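You operate a simulated robot arm through the tools that you are given. There is no shell and no other tool. Be economical: measure what you need, move in short steps, check, and stop when the job is done.

Carry out the task below with a simulated robot arm. There is one attempt and no reset: what you move stays moved.

TASK
Put things in order on the sideboard. At the end: the clear tall glass stands where the green lighthouse stood; the red mended vase stands where the black mended vase stood; the green lighthouse is on the gold plain brass tray; the black mended vase stands where the clear tall glass stood; whatever was shut is shut again. Leave all else as you found it, and nothing knocked over.

The check looks at the end state, three seconds after you hand in, the way a careful person would. Anything else that was tipped, shoved, dropped, spilled or broken makes it a failure.

THE ROBOT
A 6-joint arm with a two-finger parallel gripper, fixed in place. Base frame: the origin is at the foot of the arm, x ahead of it, y to its left, z up; the work surface is at about z = 800. Lengths are in mm, angles in rad, forces in N, time in s.
With the tool pointing down near the work surface it reaches from about 240 to 640 mm from the base axis. Its first joint turns from -1.152 to 1.152 rad. Payload 2.7 kg.
Tool frame: the origin (TCP) lies between the finger pads and is the grasp point; the fingertips stand 23 mm ahead of it; z points along the fingers, y is the line along which they close. Largest opening 94 mm; finger width 38, thickness 10; the body of the gripper, 54 by 96 mm, starts 39 mm behind the TCP.
Orientation is that of the tool frame in the base frame, as [roll, pitch, yaw] about the fixed x, y, z axes, in that order (R = Rz(yaw) Ry(pitch) Rx(roll)). With the fingers straight down and closing along the base's y, the tool's x points along the base's -x, its y along +y and its z along -z.

THE INTERFACE
- The arm moves only by the tool jog_arm. Its argument "deltas" is a list of rows, each an object of numbers (a shift or turn left out is 0, a gripper value left out holds the last): "dx", "dy", "dz": the shift along the tool's x, y, z in units of 50 mm (1.0 is 50 mm); "wx", "wy", "wz": the turn, a rotation vector about the tool's x, y, z in units of 5 degrees (1.0 is 5 degrees); "fingers": the gripper command, from -1 (fully open) to 1 (shut), values between in proportion. In form: [{"dx": .., "dy": .., "dz": .., "wx": .., "wy": .., "wz": .., "fingers": ..}, ...]. A call has 1 to 10 rows; each row shifts and turns the commanded pose from where the row before left it, along the tool's axes as they then stand. A call with a number of a shift or a turn outside -1 to 1 is refused whole. A row lasts 0.2 s, in which the tool goes at most 50 mm and 0.15 rad; a call with a longer step from one row to the next is refused whole, and so is a gripper value outside its range. A pose out of reach is approached as far as the arm can. The call stops where the force on the tool passes 40 N (or 10 N more than at its start, if that is more) or the arm is blocked; 0.2 s more then pass. Each finger travels about 45 mm/s and halts on what it meets, pressing with about 43 N; the grip force reading is that of the motor and also rises with nothing between the fingers. The clock runs only during rows and for 0.2 s after the last one: add rows that do not move to give the fingers time. The reply holds the time, the measured pose of the TCP, the force on the tool along the base axes, the opening and the grip force, in the units named above and with some noise, and new pictures: "pictures" is both (left out), scene, wrist or none.
- Cameras (640 x 400 px; columns grow to the right, rows downward): "scene" is fixed at [66, -425.4, 1400]; the picture's right is [0.85, -0.53, 0.00], its down [-0.32, -0.51, -0.80] and it looks along [0.42, 0.68, -0.60] (base axes); focal length 350 px, centre (320, 200). "wrist" rides on the gripper at [86, 16, -75] in the tool frame; the picture's right is [-0.18, 0.98, 0.00], its down [-0.58, -0.11, -0.81] and it looks along [-0.79, -0.15, 0.59] (tool axes); focal length 243 px, centre (320, 200). There is no depth. A picture from a camera that has moved, and an enlarged one, comes with that camera's place and axes in the base frame and with its lens.
- enlarge(camera, box): a new picture of the part [left, top, right, bottom] of that camera's present view, enlarged. The clock stands still meanwhile.
- close_job(): hands the job in; it is judged then, once.

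Go step by step. Nothing tells you positions but the pictures and the camera data: compare them with the known pose of the tool, close in by small moves and look again before you grip or let go. The budget is 120 turns and 170 pictures, counting those below and the enlarged ones. Unless the task says otherwise, let go and move clear before handing in, and close with one line.

The tools are called after "Call:" as name(argument=value, ...) on one line, values as JSON. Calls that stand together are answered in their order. jog_arm: Moves the arm, as the interface text tells. Its arguments: {"type":"object","properties":{"deltas":{"type":"array","items":{"type":"object","properties":{"dx":{"type":"number"},"dy":{"type":"number"},"dz":{"type":"number"},"wx":{"type":"number"},"wy":{"type":"number"},"wz":{"type":"number"},"fingers":{"type":"number"}}}},"pictures":{"type":"string","enum":["both","scene","wrist","none"]}},"required":["deltas"]} The other tools are called the same way: enlarge (camera, box) takes an enlarged picture of a part of a camera's view; close_job () hands the job in.

At the start:

```text
time_s: 0.0
eef_pos: [317.7, 145.5, 1057.6]
orientation: [3.14, 0.003, -3.139]
ft_force: [-0.1, -0.5, 0.1]
opening: 94.1
gripper_force: 0.0
```

scene: 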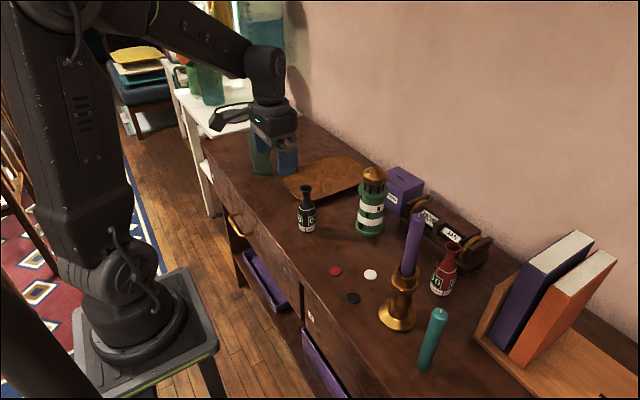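
wrist: 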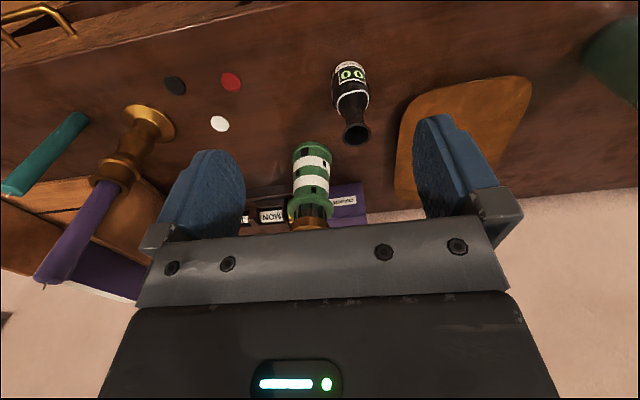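

I see a black vase, a red vase, the lighthouse and a brass-coloured tray; the clear glass isn't obvious yet. I'll take closer looks.

Call:
enlarge(camera="scene", box=[200, 100, 420, 240])

Call:
enlarge(camera="scene", box=[300, 180, 520, 320])

Call:
enlarge(camera="scene", box=[200, 200, 480, 400])

```text
2.86 times, centred on (310, 170) of scene
camera zoom: at [66.0, -425.4, 1400.0], right [0.85, -0.53, 0.0], down [-0.32, -0.51, -0.8], along [0.42, 0.68, -0.6], focal length 1001 px, centre (349, 286)
```

zoom: 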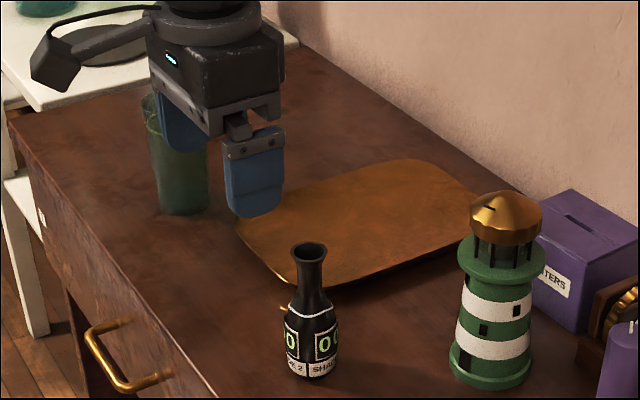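

```text
2.86 times, centred on (410, 250) of scene
camera zoom: at [66.0, -425.4, 1400.0], right [0.85, -0.53, 0.0], down [-0.32, -0.51, -0.8], along [0.42, 0.68, -0.6], focal length 1001 px, centre (63, 57)
```

zoom: 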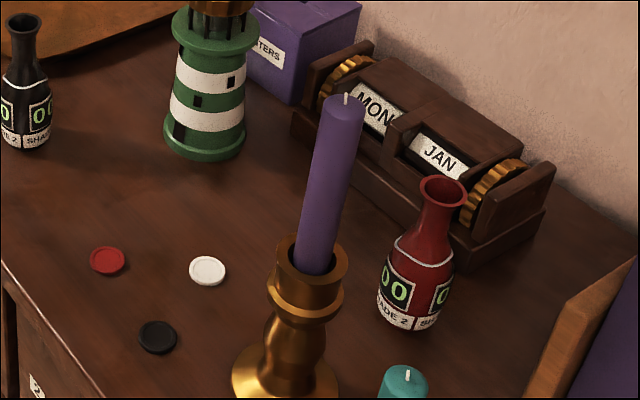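

```text
2.00 times, centred on (340, 300) of scene
camera zoom: at [66.0, -425.4, 1400.0], right [0.85, -0.53, 0.0], down [-0.32, -0.51, -0.8], along [0.42, 0.68, -0.6], focal length 701 px, centre (280, 0)
```

zoom: 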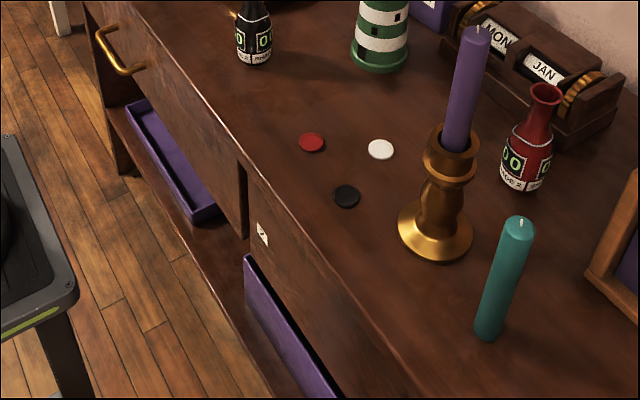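

The green-tinted glass is near (414,484), the black vase near (397,163), the lighthouse near (532,82) and the red vase near (539,-152). "Mended" may mean fragile, so I'll inspect the vases closely.

Call:
enlarge(camera="scene", box=[285, 180, 333, 240])

Call:
enlarge(camera="scene", box=[420, 235, 476, 300])

Call:
enlarge(camera="wrist", box=[270, 40, 430, 240])

```text
6.67 times, centred on (309, 210) of scene
camera zoom: at [66.0, -425.4, 1400.0], right [0.85, -0.53, 0.0], down [-0.32, -0.51, -0.8], along [0.42, 0.68, -0.6], focal length 2336 px, centre (393, 133)
```

zoom: 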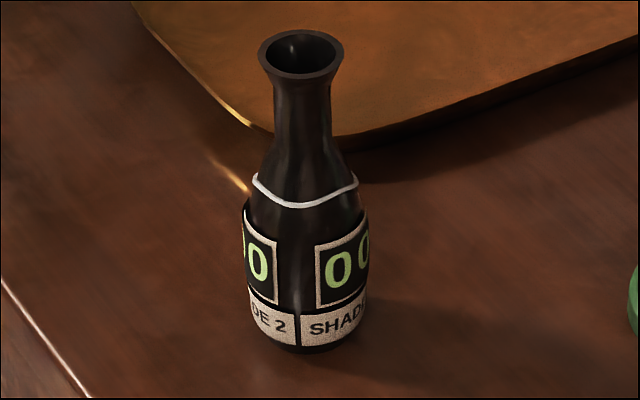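

```text
6.15 times, centred on (448, 268) of scene
camera zoom: at [66.0, -425.4, 1400.0], right [0.85, -0.53, 0.0], down [-0.32, -0.51, -0.8], along [0.42, 0.68, -0.6], focal length 2156 px, centre (-468, -215)
```

zoom: 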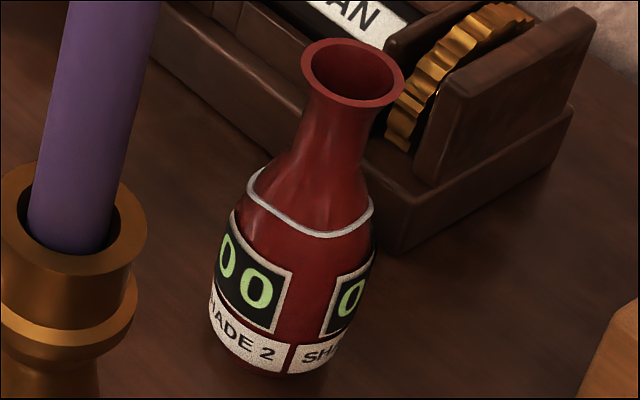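

```text
2.00 times, centred on (350, 140) of wrist
camera zoom: at [230.4, 162.4, 1131.9], right [0.18, 0.98, 0.0], down [0.58, -0.11, 0.81], along [0.79, -0.15, -0.59], focal length 485 px, centre (260, 320)
```

zoom: 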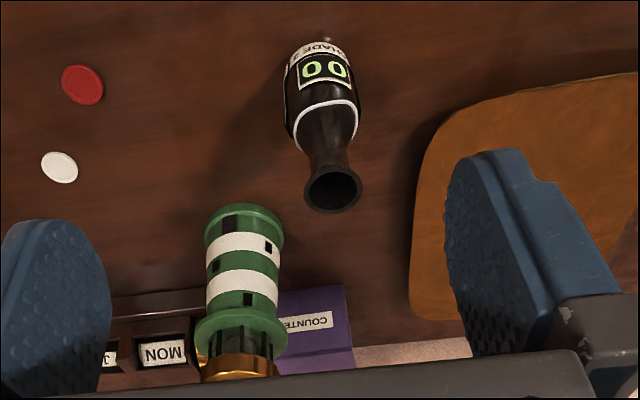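

The vases have a glued seam below the neck, so I plan to grip them by the body, below that seam, with a tilted tool. The lighthouse goes first: turn to its azimuth and tilt the tool 40° forward.

Call:
jog_arm(deltas=[{"wz": -0.93, "fingers": -1}, {"wz": -0.93}, {"wy": -1}, {"wy": -1}, {"wy": -1}, {"wy": -1}, {"wy": -1}, {"wy": -1}, {"wy": -1}, {"wy": -1}])

```text
time_s: 2.2
eef_pos: [316.4, 145.2, 1058.1]
orientation: [3.137, 0.698, -2.978]
ft_force: [0.1, -0.8, 0.3]
opening: 94.1
gripper_force: 0.1
camera wrist: at [201.8, 143.6, 1059.5], right [-0.02, 0.99, 0.12], down [-0.05, -0.12, 0.99], along [1.0, 0.01, 0.06], focal length 243 px, centre (320, 200)
```

scene: 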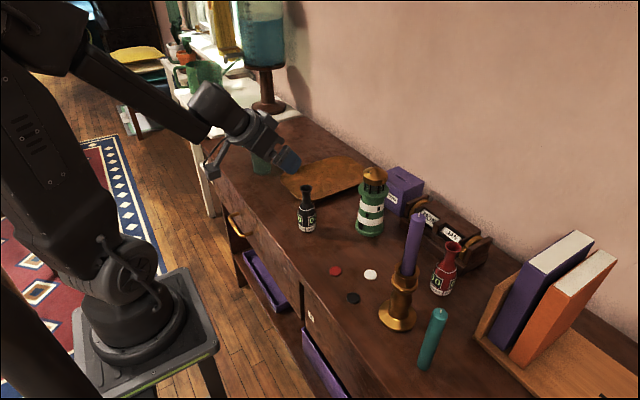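
wrist: 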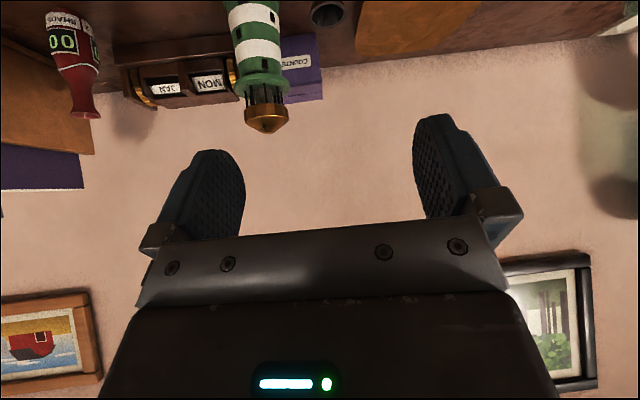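

The wrist view puts the lighthouse axis at y≈88 with its apex at z≈980, matching my estimate. I'll move to the pre-approach point.

Call:
jog_arm(deltas=[{"dx": -0.33, "dy": -0.46, "dz": 0.65}, {"dx": -0.33, "dy": -0.46, "dz": 0.65}, {"dx": -0.33, "dy": -0.46, "dz": 0.65}, {"dx": -0.34, "dy": -0.46, "dz": 0.65}])

```text
time_s: 3.2
eef_pos: [456.0, 121.1, 994.6]
orientation: [-3.14, 0.698, -2.979]
ft_force: [-0.3, -0.5, 0.4]
opening: 94.1
gripper_force: 0.1
out of reach, approached as far as the arm can: row 3, 4
camera wrist: at [340.1, 119.9, 995.4], right [-0.02, 0.99, 0.12], down [-0.06, -0.12, 0.99], along [1.0, 0.01, 0.06], focal length 243 px, centre (320, 200)
```

scene: 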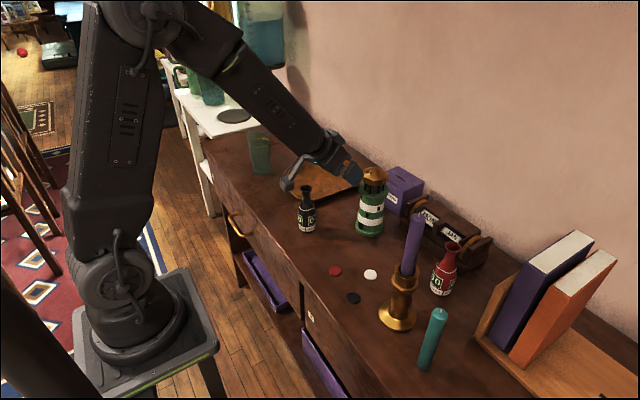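
wrist: 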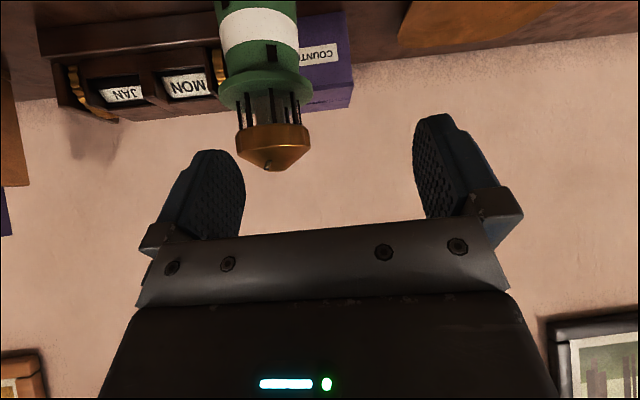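

The lighthouse gallery is at z≈928 and the apex at 979. The 40° tilt seems to hit a wrist singularity here, so I'll ease it to 20°, which still leaves clearance.

Call:
jog_arm(deltas=[{"wy": 1}, {"wy": 1}, {"wy": 1}, {"wy": 1}, {}])

```text
time_s: 4.4
eef_pos: [485.0, 123.0, 1022.9]
orientation: [-3.105, 0.697, -2.987]
ft_force: [-0.7, -0.2, -1.0]
opening: 94.0
gripper_force: 0.0
out of reach, approached as far as the arm can: row 1, 2, 3, 4
camera wrist: at [371.0, 125.1, 1022.7], right [0.01, 1.0, 0.09], down [-0.06, -0.09, 0.99], along [1.0, -0.02, 0.06], focal length 243 px, centre (320, 200)
```

scene: 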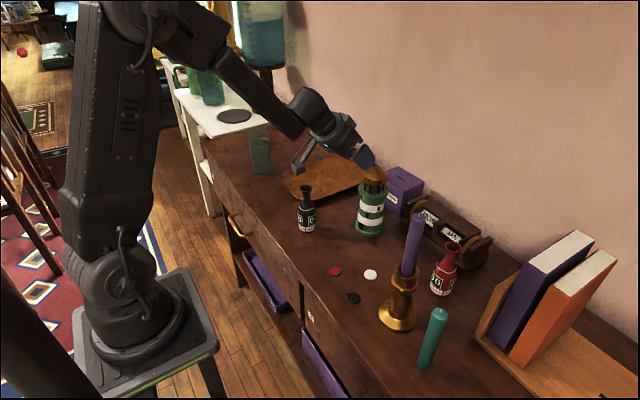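
wrist: 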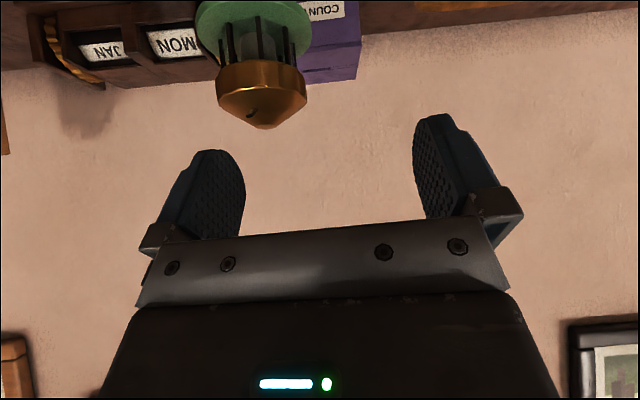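

The solver appears stuck near a limit. I'll reverse by backing away along the tool and see where the commanded pose really is.

Call:
jog_arm(deltas=[{"dz": -0.8}, {"dz": -0.8}, {"dz": -0.8}, {}], pictures="scene")

```text
time_s: 5.4
eef_pos: [408.5, 115.3, 1113.7]
orientation: [-3.119, 0.63, -2.987]
ft_force: [0.2, 0.7, 0.3]
opening: 93.8
gripper_force: 0.1
```

scene: 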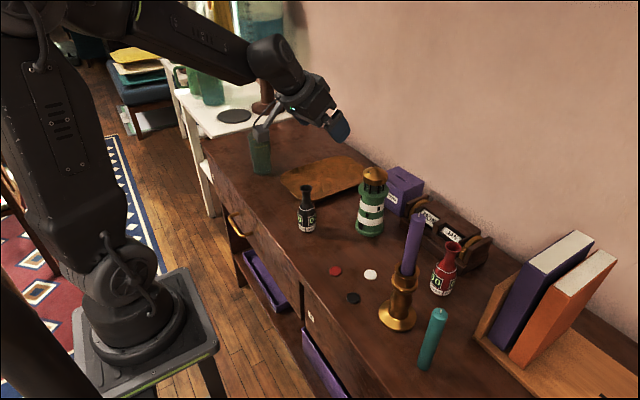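

Reachable again. I'll now set the tilt to about 20° here.

Call:
jog_arm(deltas=[{"wy": 0.8}, {"wy": 0.8}, {"wy": 0.8}, {"wy": 0.8}, {}], pictures="scene")

```text
time_s: 6.6
eef_pos: [410.3, 117.2, 1114.4]
orientation: [-3.122, 0.35, -2.993]
ft_force: [0.4, -0.5, -0.2]
opening: 94.0
gripper_force: 0.0
```

scene: 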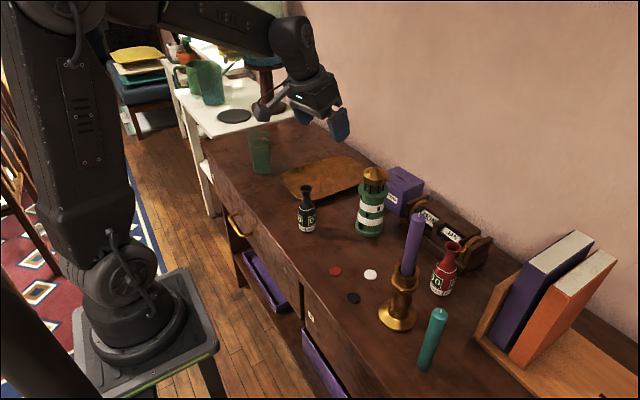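

Now at a 20° tilt. I'll move to just above and behind the lighthouse, lateral moves first.

Call:
jog_arm(deltas=[{"wx": -0.22, "dx": -0.49, "dy": -0.48}, {"dx": -0.48, "dy": -0.47}, {"dz": 0.66}, {"dz": 0.66}, {"dz": 0.67}, {"dz": 0.67}, {}])

```text
time_s: 8.2
eef_pos: [508.5, 85.6, 1004.9]
orientation: [-3.141, 0.351, -2.994]
ft_force: [0.0, 0.7, 0.0]
opening: 94.2
gripper_force: 0.1
camera wrist: at [400.5, 86.4, 1046.0], right [0.03, 1.0, 0.06], down [0.28, -0.07, 0.96], along [0.96, -0.01, -0.28], focal length 243 px, centre (320, 200)
```

scene: 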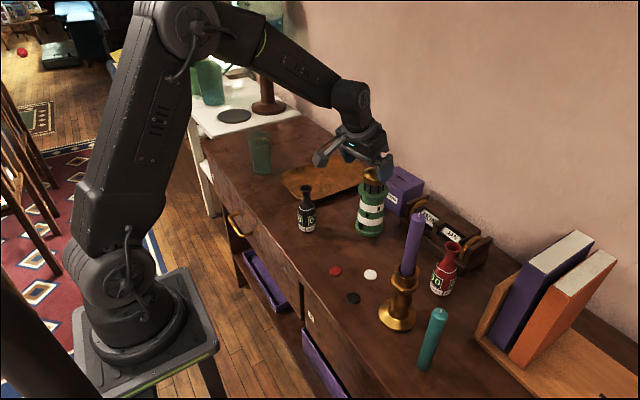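
wrist: 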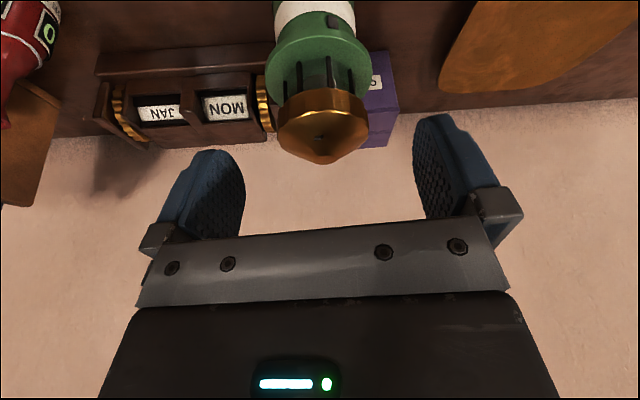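

The lighthouse is centred between the fingers (y≈89, x≈540). I'll descend along the tool axis 66 mm.

Call:
jog_arm(deltas=[{"dz": 0.4}, {"dz": 0.4}, {"dz": 0.3}, {"dz": 0.22}, {}])

Call:
enlarge(camera="scene", box=[310, 120, 430, 240])

```text
time_s: 9.4
eef_pos: [530.0, 87.7, 944.4]
orientation: [3.141, 0.351, -2.993]
ft_force: [0.1, -0.4, -0.3]
opening: 94.1
gripper_force: 0.0
camera wrist: at [421.8, 88.7, 984.5], right [0.03, 1.0, 0.06], down [0.28, -0.07, 0.96], along [0.96, -0.01, -0.28], focal length 243 px, centre (320, 200)
```

scene: 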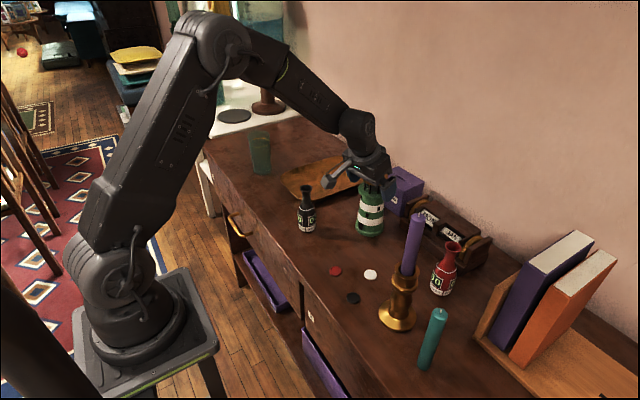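
wrist: 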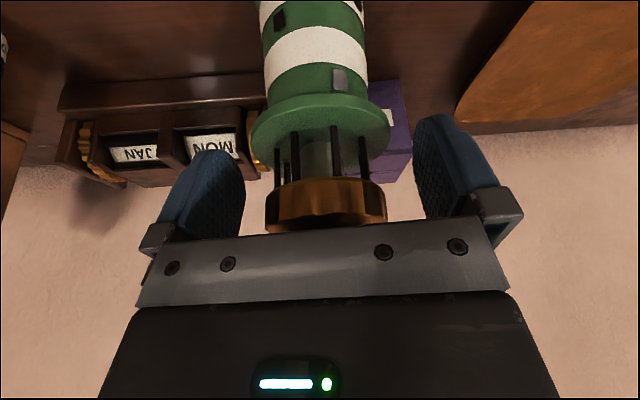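

```text
3.33 times, centred on (370, 180) of scene
camera zoom: at [66.0, -425.4, 1400.0], right [0.85, -0.53, 0.0], down [-0.32, -0.51, -0.8], along [0.42, 0.68, -0.6], focal length 1168 px, centre (153, 267)
```

zoom: 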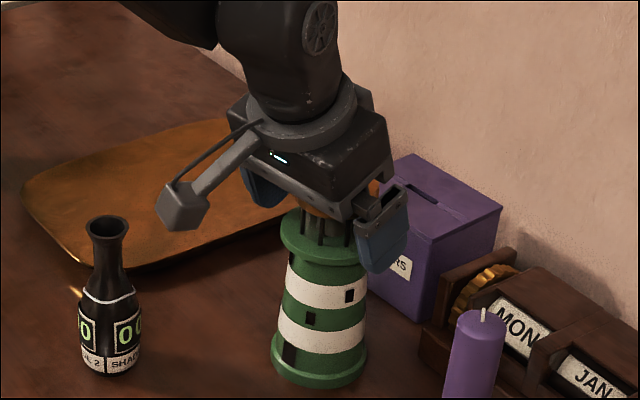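

There are about 10 mm of clearance above the apex. I'll go 6 mm further so the pads cover the gallery, then close.

Call:
jog_arm(deltas=[{"dz": 0.12}, {"fingers": 0.0}, {"fingers": 0.2}, {"fingers": 0.6}, {"fingers": 1}, {}, {}])

```text
time_s: 11.0
eef_pos: [531.4, 88.3, 939.3]
orientation: [3.141, 0.352, -2.995]
ft_force: [1.7, 0.9, 0.3]
opening: 73.2
gripper_force: 42.3
camera wrist: at [424.0, 88.8, 979.0], right [0.03, 1.0, 0.06], down [0.28, -0.07, 0.96], along [0.96, -0.01, -0.28], focal length 243 px, centre (320, 200)
```

scene: 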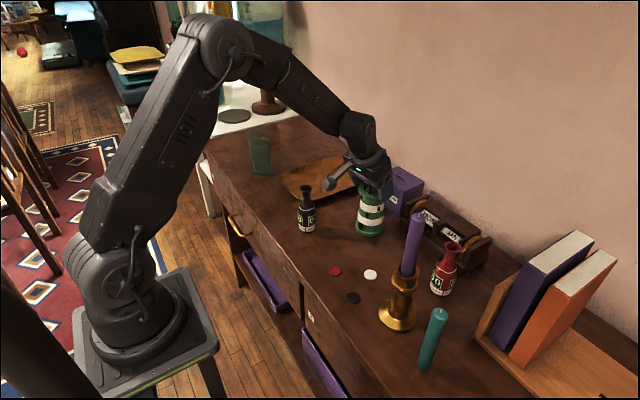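
wrist: 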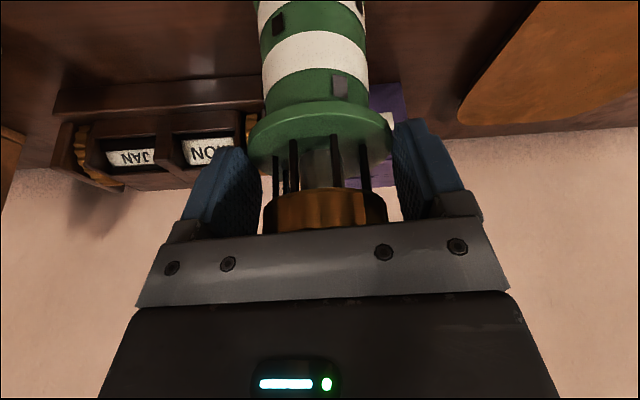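

The lighthouse is gripped (73 mm, on the gallery). I'll lift it 70 mm straight up.

Call:
jog_arm(deltas=[{"dx": -0.12, "dz": -0.33}, {"dx": -0.18, "dz": -0.49}, {"dx": -0.18, "dz": -0.49}, {}])

```text
time_s: 12.0
eef_pos: [530.1, 87.7, 1009.7]
orientation: [3.14, 0.352, -2.993]
ft_force: [0.9, 0.4, 0.2]
opening: 0.0
gripper_force: 42.2
camera wrist: at [422.9, 88.2, 1049.3], right [0.03, 1.0, 0.06], down [0.28, -0.07, 0.96], along [0.96, -0.01, -0.28], focal length 243 px, centre (320, 200)
```

scene: 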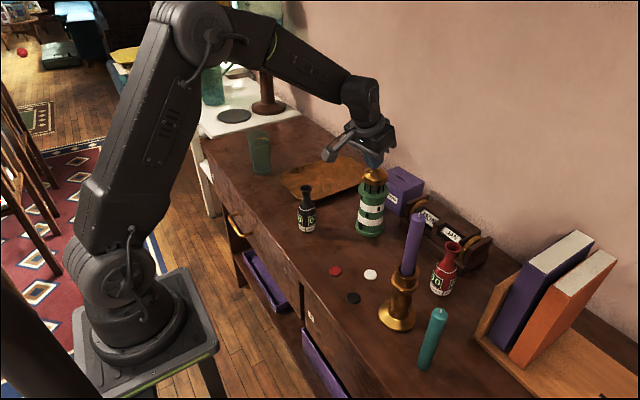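
wrist: 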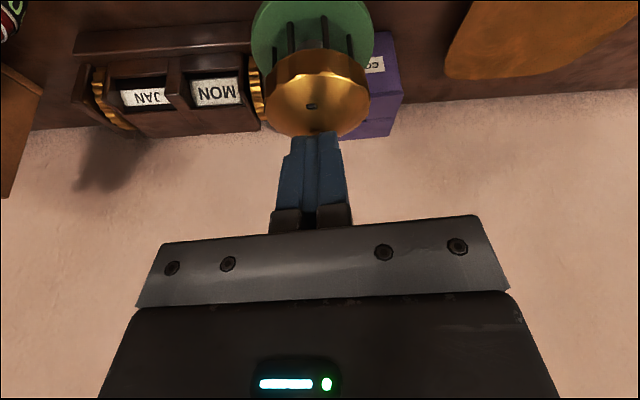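

The grip slipped off the gallery rim because only the fingertips were on it; the lighthouse still stands. I'll raise, open, turn the tool azimuth by about 20° to dodge the singularity, tilt to 40°, and grip deeper.

Call:
jog_arm(deltas=[{"dx": -0.34, "dz": -0.94, "fingers": -1}, {"wx": -0.343, "wz": -0.939}, {"wx": -0.343, "wz": -0.939}, {"wx": -0.343, "wz": -0.939}, {"wx": -0.343, "wz": -0.939}, {"wy": -1}, {"wy": -1}, {"wy": -1}, {"wy": -1}, {}])

Call:
enlarge(camera="scene", box=[310, 120, 430, 240])

```text
time_s: 14.2
eef_pos: [531.6, 87.1, 1058.2]
orientation: [-3.141, 0.702, -2.644]
ft_force: [0.0, 0.0, 0.2]
opening: 93.6
gripper_force: 0.0
camera wrist: at [423.4, 47.8, 1059.2], right [-0.35, 0.93, 0.12], down [-0.02, -0.13, 0.99], along [0.94, 0.34, 0.06], focal length 243 px, centre (320, 200)
```

scene: 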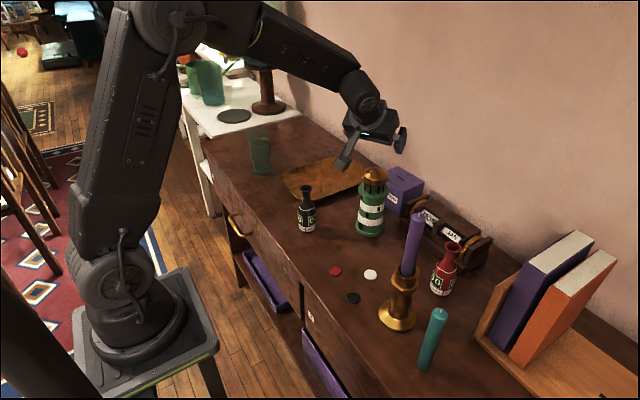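
wrist: 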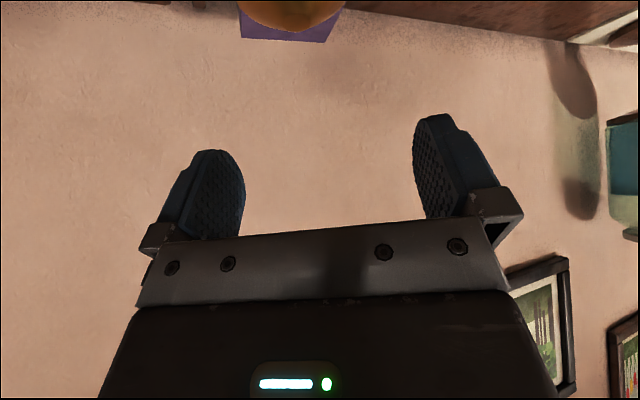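

```text
3.33 times, centred on (370, 180) of scene
camera zoom: at [66.0, -425.4, 1400.0], right [0.85, -0.53, 0.0], down [-0.32, -0.51, -0.8], along [0.42, 0.68, -0.6], focal length 1168 px, centre (153, 267)
```

zoom: 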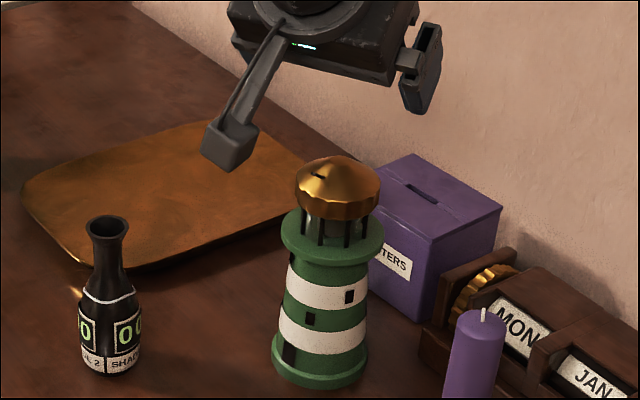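

Lighthouse intact and the new orientation is reachable. Moving to a point 100 mm behind the grasp along the tool axis.

Call:
jog_arm(deltas=[{"dx": 0.82, "dy": -0.02}, {"dx": 0.83, "dy": -0.02, "dz": 0.03}, {}])

```text
time_s: 15.0
eef_pos: [477.7, 57.2, 1003.8]
orientation: [3.141, 0.7, -2.644]
ft_force: [0.2, 0.1, -0.3]
opening: 94.3
gripper_force: 0.1
camera wrist: at [369.7, 16.6, 1004.1], right [-0.34, 0.93, 0.12], down [-0.01, -0.13, 0.99], along [0.94, 0.34, 0.06], focal length 243 px, centre (320, 200)
```

scene: 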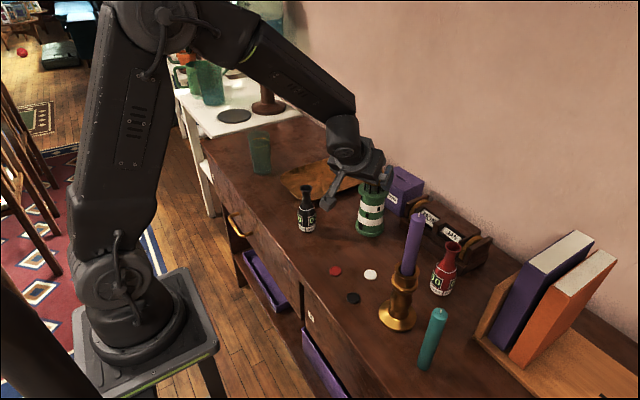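
wrist: 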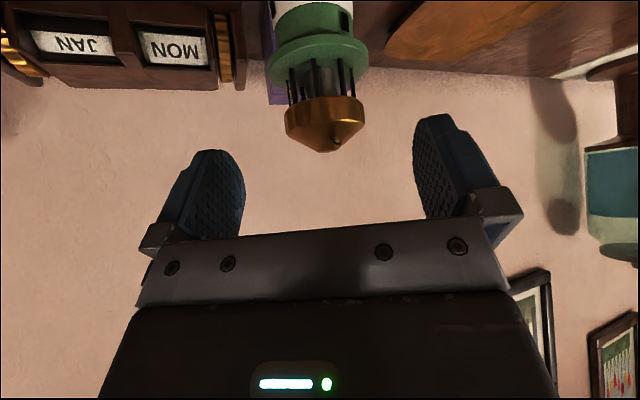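

Aligned within a couple of mm. Advancing 75 mm, then checking.

Call:
jog_arm(deltas=[{"dz": 0.5}, {"dz": 0.5}, {"dz": 0.5}, {}])

Call:
enlarge(camera="scene", box=[310, 120, 430, 240])

```text
time_s: 16.0
eef_pos: [521.1, 78.7, 946.4]
orientation: [3.141, 0.7, -2.644]
ft_force: [0.5, 0.4, 0.5]
opening: 94.1
gripper_force: 0.0
camera wrist: at [412.9, 38.7, 947.0], right [-0.35, 0.93, 0.12], down [-0.01, -0.13, 0.99], along [0.94, 0.34, 0.06], focal length 243 px, centre (320, 200)
```

scene: 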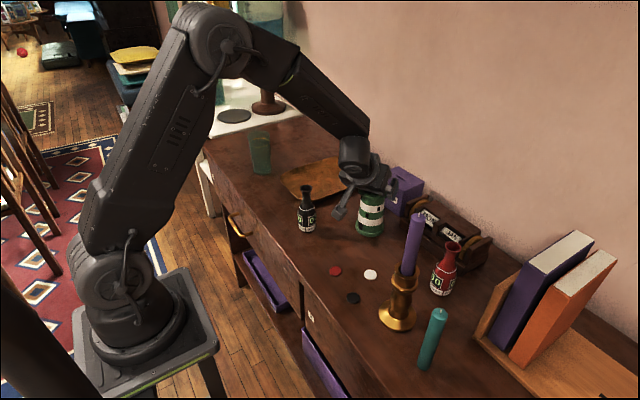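
wrist: 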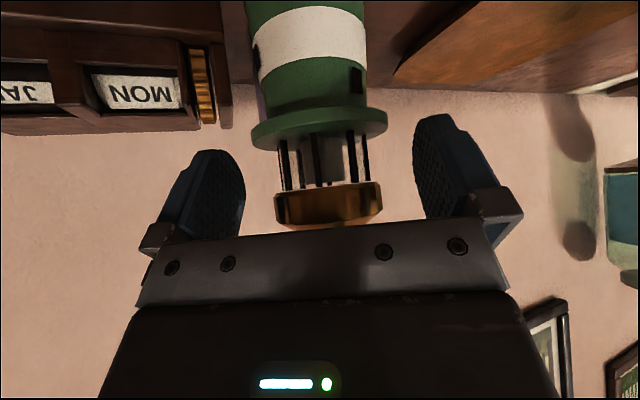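

```text
3.33 times, centred on (370, 180) of scene
camera zoom: at [66.0, -425.4, 1400.0], right [0.85, -0.53, 0.0], down [-0.32, -0.51, -0.8], along [0.42, 0.68, -0.6], focal length 1168 px, centre (153, 267)
```

zoom: 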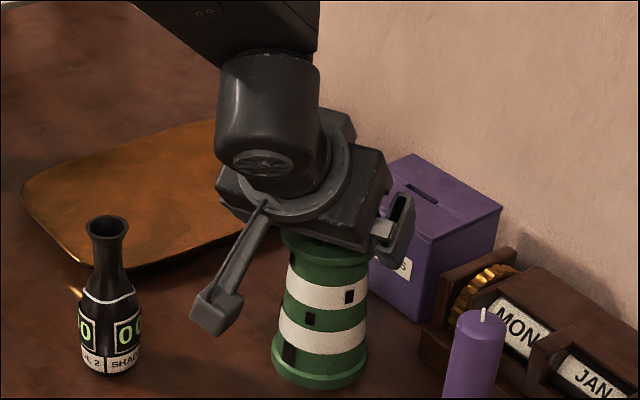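

Clearance is tight; advancing in small steps and watching the force.

Call:
jog_arm(deltas=[{"dz": 0.2}, {"dz": 0.1}, {}], pictures="wrist")

```text
time_s: 16.8
eef_pos: [528.0, 84.0, 935.4]
orientation: [3.141, 0.699, -2.645]
ft_force: [-0.5, 0.7, 0.2]
opening: 94.1
gripper_force: 0.1
camera wrist: at [421.1, 43.5, 935.4], right [-0.35, 0.93, 0.12], down [-0.01, -0.13, 0.99], along [0.94, 0.34, 0.06], focal length 243 px, centre (320, 200)
```

wrist: 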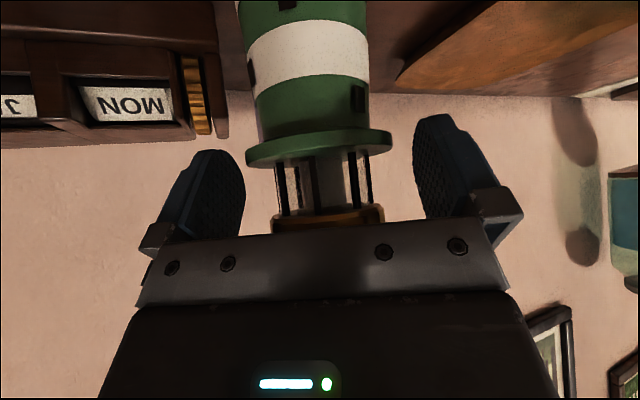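

Still contact-free. 7 mm further, then close.

Call:
jog_arm(deltas=[{"dz": 0.14}, {}, {"fingers": 0.1}, {"fingers": 0.4}, {"fingers": 0.7}, {"fingers": 1}, {}, {}])

```text
time_s: 18.6
eef_pos: [533.9, 84.5, 930.5]
orientation: [-3.14, 0.702, -2.645]
ft_force: [0.4, -4.5, 15.1]
opening: 73.1
gripper_force: 42.5
camera wrist: at [425.7, 45.8, 931.1], right [-0.34, 0.93, 0.12], down [-0.02, -0.13, 0.99], along [0.94, 0.34, 0.06], focal length 243 px, centre (320, 200)
```

scene: 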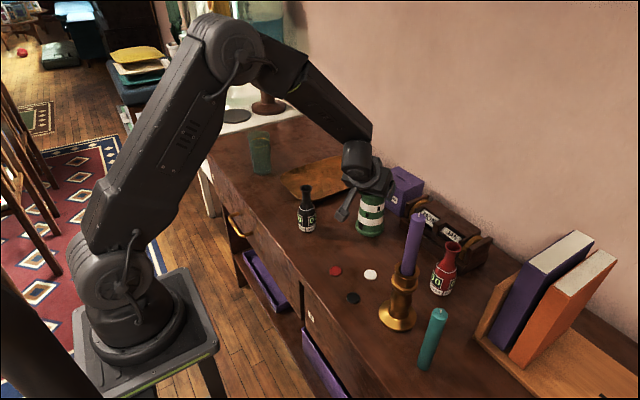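
wrist: 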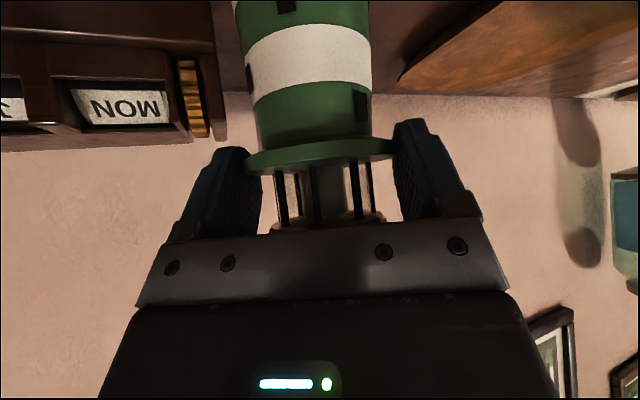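

Gripped at 73 mm, with the palm lightly touching the roof. Lifting gently by 10 mm to test the hold.

Call:
jog_arm(deltas=[{"dx": -0.06, "dz": -0.08}, {"dx": -0.06, "dz": -0.08}, {}])

```text
time_s: 19.4
eef_pos: [531.6, 86.3, 939.7]
orientation: [3.14, 0.698, -2.646]
ft_force: [0.7, -0.6, -2.3]
opening: 73.2
gripper_force: 43.0
camera wrist: at [423.8, 46.2, 940.0], right [-0.35, 0.93, 0.12], down [-0.01, -0.13, 0.99], along [0.94, 0.34, 0.06], focal length 243 px, centre (320, 200)
```

scene: 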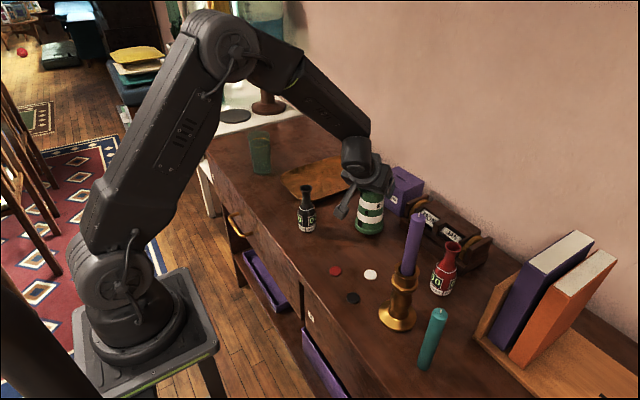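
wrist: 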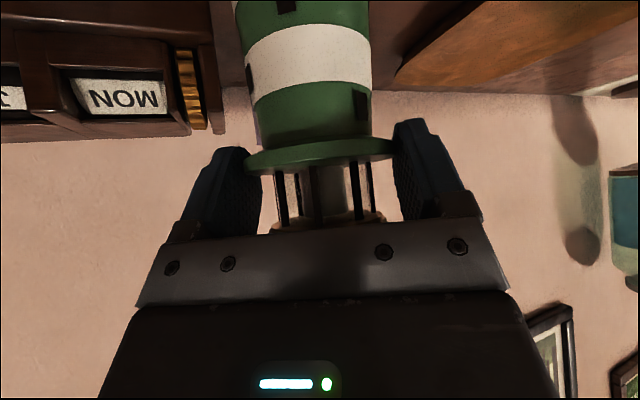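

It holds. Lifting another 60 mm.

Call:
jog_arm(deltas=[{"dx": -0.25, "dz": -0.3}, {"dx": -0.25, "dz": -0.3}, {"dx": -0.26, "dz": -0.3}, {}])

```text
time_s: 20.4
eef_pos: [530.9, 87.6, 998.8]
orientation: [-3.142, 0.699, -2.644]
ft_force: [-0.1, 0.0, -3.1]
opening: 73.3
gripper_force: 42.7
camera wrist: at [423.8, 47.1, 1000.0], right [-0.35, 0.93, 0.12], down [-0.01, -0.13, 0.99], along [0.94, 0.34, 0.06], focal length 243 px, centre (320, 200)
```

scene: 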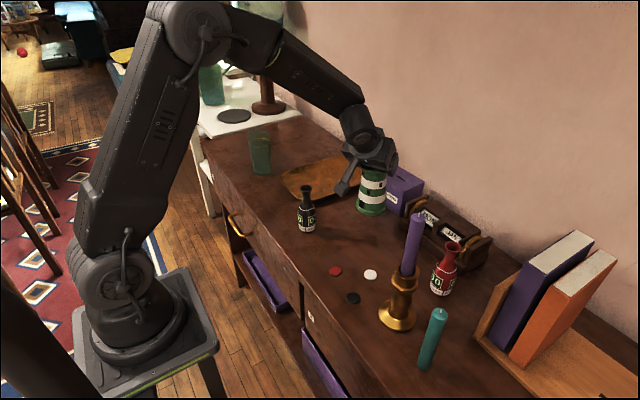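
wrist: 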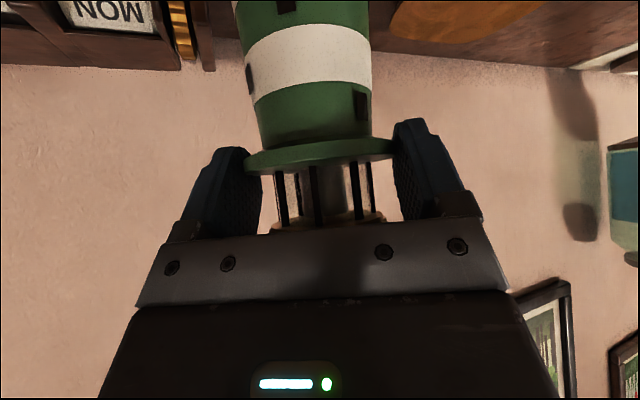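

Firmly held and upright. Now swinging toward the tray in two gentle halves, turning the tool along.

Call:
jog_arm(deltas=[{"dx": -0.114, "dy": 0.379, "dz": 0.096, "wx": -0.323, "wz": -0.382}, {"dx": -0.126, "dy": 0.37, "dz": 0.107, "wx": -0.323, "wz": -0.382}, {"dx": -0.138, "dy": 0.365, "dz": 0.117, "wx": -0.323, "wz": -0.382}, {"dx": -0.15, "dy": 0.356, "dz": 0.127, "wx": -0.323, "wz": -0.382}, {"dx": -0.162, "dy": 0.347, "dz": 0.137, "wx": -0.323, "wz": -0.382}, {"dx": -0.174, "dy": 0.337, "dz": 0.147, "wx": -0.323, "wz": -0.382}], pictures="scene")

```text
time_s: 21.8
eef_pos: [516.0, 208.0, 998.7]
orientation: [3.141, 0.699, -2.382]
ft_force: [-0.6, 0.5, -3.6]
opening: 73.2
gripper_force: 42.9
```

scene: 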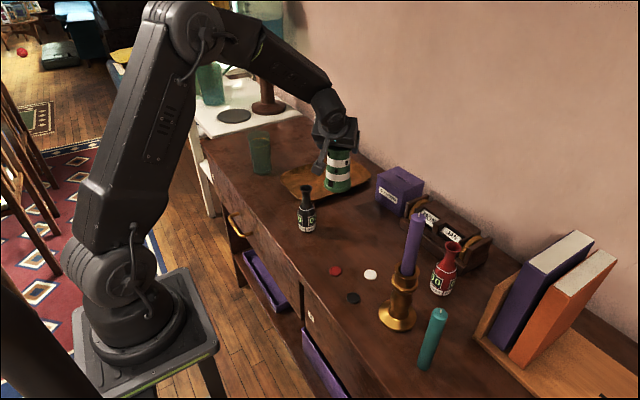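

On track; second half.

Call:
jog_arm(deltas=[{"dx": -0.185, "dy": 0.327, "dz": 0.156, "wx": -0.323, "wz": -0.382}, {"dx": -0.196, "dy": 0.316, "dz": 0.166, "wx": -0.323, "wz": -0.382}, {"dx": -0.206, "dy": 0.305, "dz": 0.174, "wx": -0.323, "wz": -0.382}, {"dx": -0.216, "dy": 0.293, "dz": 0.182, "wx": -0.323, "wz": -0.382}, {"dx": -0.225, "dy": 0.28, "dz": 0.19}, {"dx": -0.225, "dy": 0.28, "dz": 0.19}, {}])

Call:
enlarge(camera="scene", box=[230, 80, 400, 220])

```text
time_s: 23.4
eef_pos: [501.3, 328.3, 998.5]
orientation: [-3.141, 0.701, -2.209]
ft_force: [0.4, 0.3, -4.0]
opening: 73.2
gripper_force: 43.0
camera wrist: at [421.1, 246.2, 999.2], right [-0.71, 0.7, 0.12], down [0.04, -0.13, 0.99], along [0.71, 0.7, 0.06], focal length 243 px, centre (320, 200)
```

scene: 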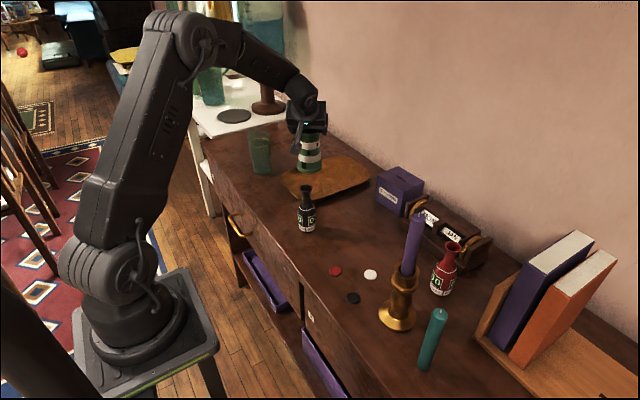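
wrist: 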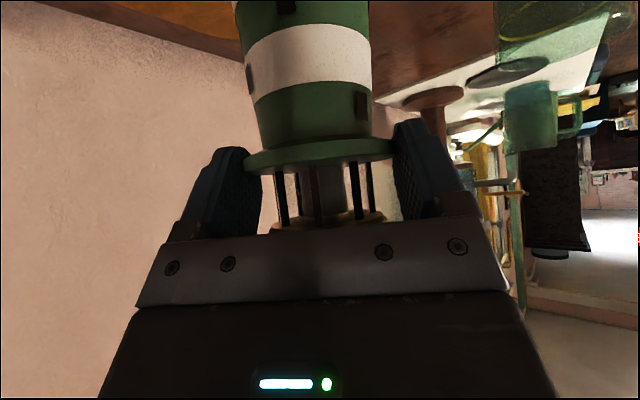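

```text
2.86 times, centred on (315, 150) of scene
camera zoom: at [66.0, -425.4, 1400.0], right [0.85, -0.53, 0.0], down [-0.32, -0.51, -0.8], along [0.42, 0.68, -0.6], focal length 1001 px, centre (334, 343)
```

zoom: 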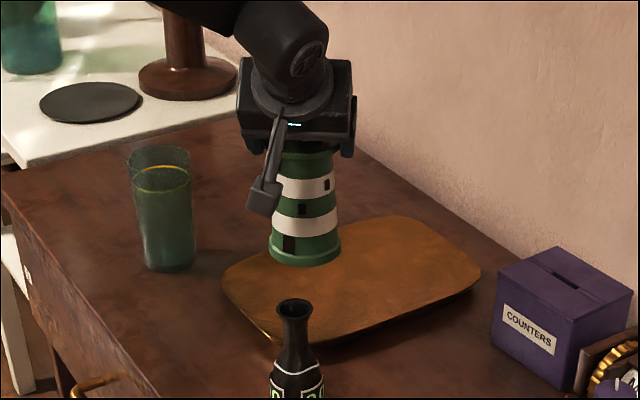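

The lighthouse hangs over the tray well inside its edges; the glass seems to hold liquid (note for later). Lowering 45 mm, then gently to contact.

Call:
jog_arm(deltas=[{"dx": 0.2, "dz": 0.236}, {"dx": 0.2, "dz": 0.236}, {"dx": 0.18, "dz": 0.216}, {}], pictures="none")

Call:
enlarge(camera="scene", box=[230, 80, 400, 220])

```text
time_s: 24.4
eef_pos: [500.8, 328.5, 953.8]
orientation: [3.141, 0.7, -2.209]
ft_force: [0.4, -0.1, -3.3]
opening: 73.2
gripper_force: 42.7
```

```text
2.86 times, centred on (315, 150) of scene
camera zoom: at [66.0, -425.4, 1400.0], right [0.85, -0.53, 0.0], down [-0.32, -0.51, -0.8], along [0.42, 0.68, -0.6], focal length 1001 px, centre (334, 343)
```

zoom: 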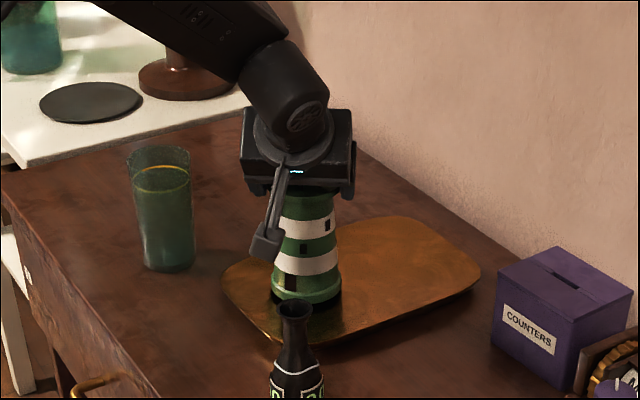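

Shifting 12 mm inward on the tray, then lowering in small steps.

Call:
jog_arm(deltas=[{"dx": -0.109, "dy": -0.193, "dz": 0.092}, {}, {"dx": 0.05, "dz": 0.061}, {"dx": 0.026, "dz": 0.031}, {}], pictures="none")

Call:
enlarge(camera="scene", box=[270, 130, 360, 205])

```text
time_s: 25.6
eef_pos: [514.7, 328.4, 948.8]
orientation: [-3.138, 0.704, -2.209]
ft_force: [-2.4, -3.0, 7.2]
opening: 72.9
gripper_force: 43.0
```

```text
5.33 times, centred on (315, 168) of scene
camera zoom: at [65.8, -425.6, 1399.9], right [0.85, -0.53, 0.0], down [-0.32, -0.51, -0.8], along [0.42, 0.68, -0.6], focal length 1869 px, centre (347, 373)
```

zoom: 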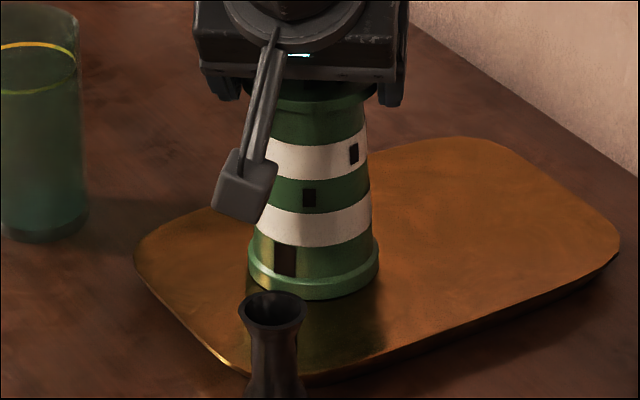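

Contact felt (about 10 N), standing on the tray. Opening the fingers and retreating along the tool axis.

Call:
jog_arm(deltas=[{"fingers": 0.3}, {"fingers": 0}, {"fingers": -1}, {}, {}, {"dz": -0.2}, {"dz": -0.6}, {"dz": -0.8}, {"dz": -0.8}], pictures="wrist")

Call:
enlarge(camera="scene", box=[230, 80, 400, 220])

```text
time_s: 27.6
eef_pos: [469.3, 265.6, 1041.1]
orientation: [3.141, 0.699, -2.209]
ft_force: [0.2, 0.3, -0.4]
opening: 94.1
gripper_force: 0.0
camera wrist: at [387.2, 183.8, 1041.5], right [-0.71, 0.7, 0.12], down [0.04, -0.13, 0.99], along [0.71, 0.7, 0.06], focal length 243 px, centre (320, 200)
```

wrist: 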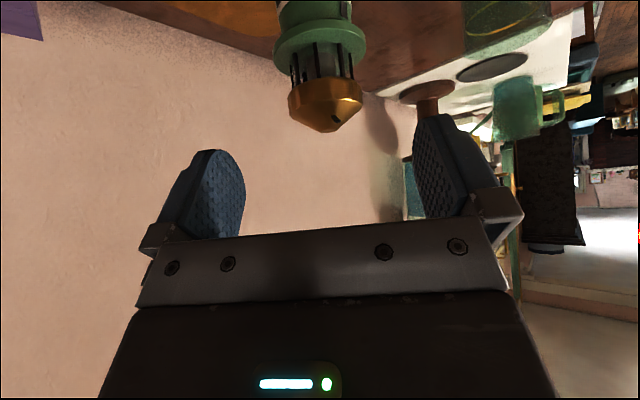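

```text
2.86 times, centred on (315, 150) of scene
camera zoom: at [66.0, -425.4, 1400.0], right [0.85, -0.53, 0.0], down [-0.32, -0.51, -0.8], along [0.42, 0.68, -0.6], focal length 1001 px, centre (334, 343)
```

zoom: 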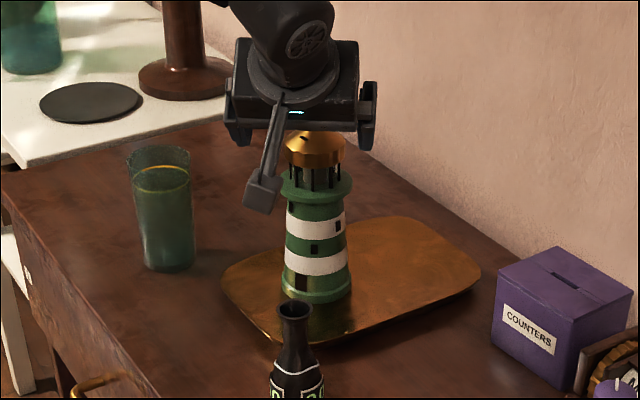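

The lighthouse stands on the tray. Next is the glass at about (415,487), rim at z≈922, holding liquid. I'll rise and reduce the tilt to 15°.

Call:
jog_arm(deltas=[{"dx": -0.4, "dz": -0.46}, {"dx": -0.4, "dz": -0.46}, {"wy": 1}, {"wy": 1}, {"wy": 1}, {"wy": 1}, {"wy": 1}, {}], pictures="none")

```text
time_s: 29.4
eef_pos: [468.9, 266.1, 1100.0]
orientation: [-3.14, 0.264, -2.207]
ft_force: [0.0, 0.4, 0.1]
opening: 94.4
gripper_force: 0.0
```

Now moving sideways to above the glass, staying high.

Call:
jog_arm(deltas=[{"dx": -0.34, "dy": 0.696}, {"dx": -0.34, "dy": 0.696}, {"dx": -0.34, "dy": 0.696}, {"dx": -0.34, "dy": 0.696}, {"dx": -0.34, "dy": 0.696}, {"dz": 0.5}, {"dz": 0.5}, {}])

Call:
enlarge(camera="scene", box=[200, 80, 330, 190])

```text
time_s: 31.2
eef_pos: [385.3, 446.6, 1073.0]
orientation: [-3.14, 0.265, -2.209]
ft_force: [-0.1, 0.5, 0.0]
opening: 94.0
gripper_force: 0.1
camera wrist: at [311.5, 374.3, 1121.6], right [-0.68, 0.73, 0.05], down [0.3, 0.22, 0.93], along [0.67, 0.65, -0.36], focal length 243 px, centre (320, 200)
```

scene: 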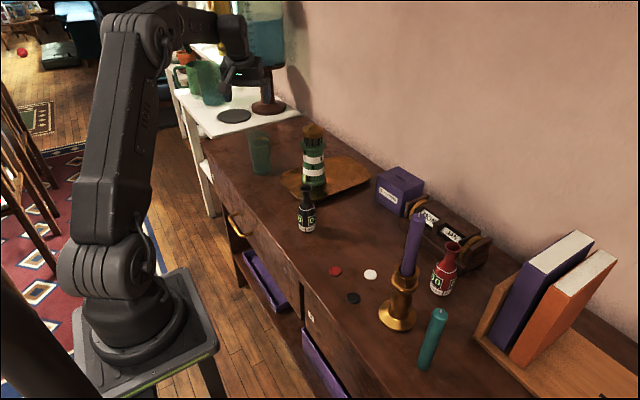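
wrist: 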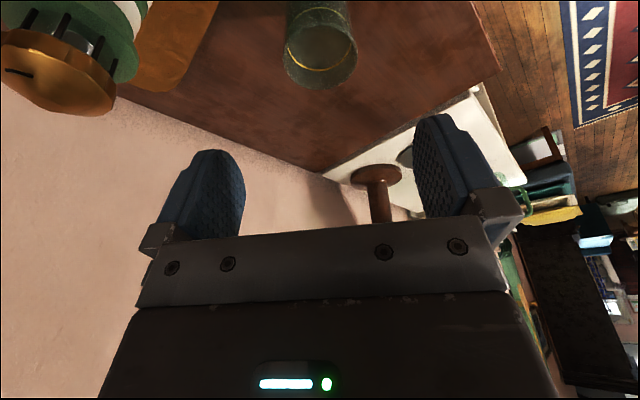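

```text
3.64 times, centred on (265, 135) of scene
camera zoom: at [66.0, -425.4, 1400.0], right [0.85, -0.53, 0.0], down [-0.32, -0.51, -0.8], along [0.42, 0.68, -0.6], focal length 1274 px, centre (520, 436)
```

zoom: 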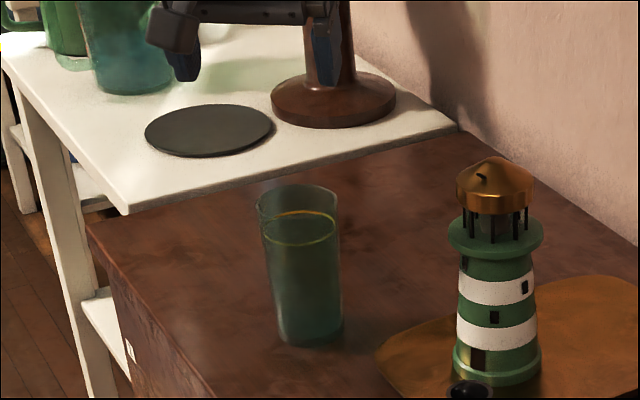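

Wrist and scene views agree: glass axis ≈ (417,487), rim z≈922. The approach line is dead on; descending 105 mm then checking.

Call:
jog_arm(deltas=[{"dz": 0.7}, {"dz": 0.7}, {"dz": 0.7}, {}])

Call:
enlarge(camera="scene", box=[200, 80, 330, 190])

```text
time_s: 32.2
eef_pos: [402.8, 467.7, 971.2]
orientation: [3.141, 0.265, -2.208]
ft_force: [0.9, -0.3, -0.8]
opening: 93.9
gripper_force: 0.1
camera wrist: at [328.3, 395.8, 1019.9], right [-0.68, 0.73, 0.05], down [0.3, 0.22, 0.93], along [0.67, 0.65, -0.36], focal length 243 px, centre (320, 200)
```

scene: 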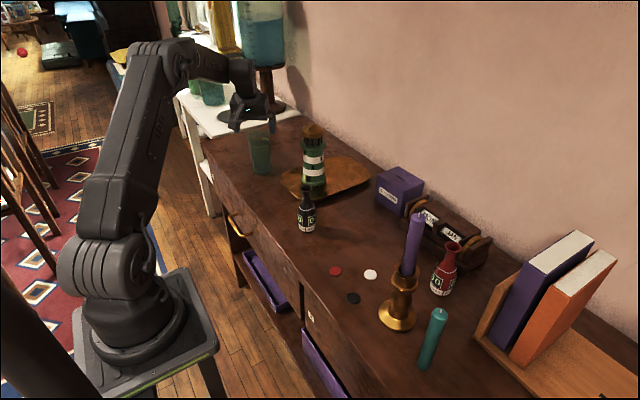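
wrist: 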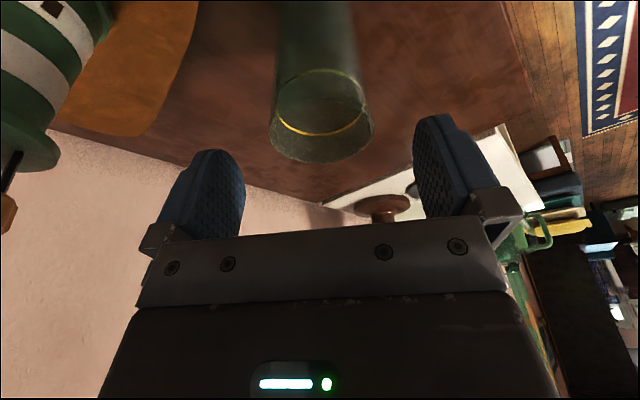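

```text
3.64 times, centred on (265, 135) of scene
camera zoom: at [66.0, -425.4, 1400.0], right [0.85, -0.53, 0.0], down [-0.32, -0.51, -0.8], along [0.42, 0.68, -0.6], focal length 1274 px, centre (520, 436)
```

zoom: 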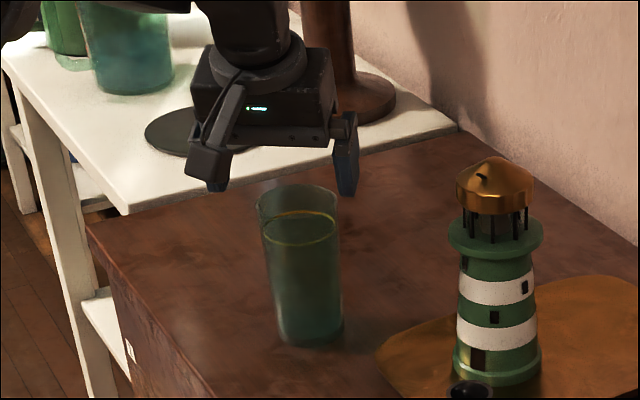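

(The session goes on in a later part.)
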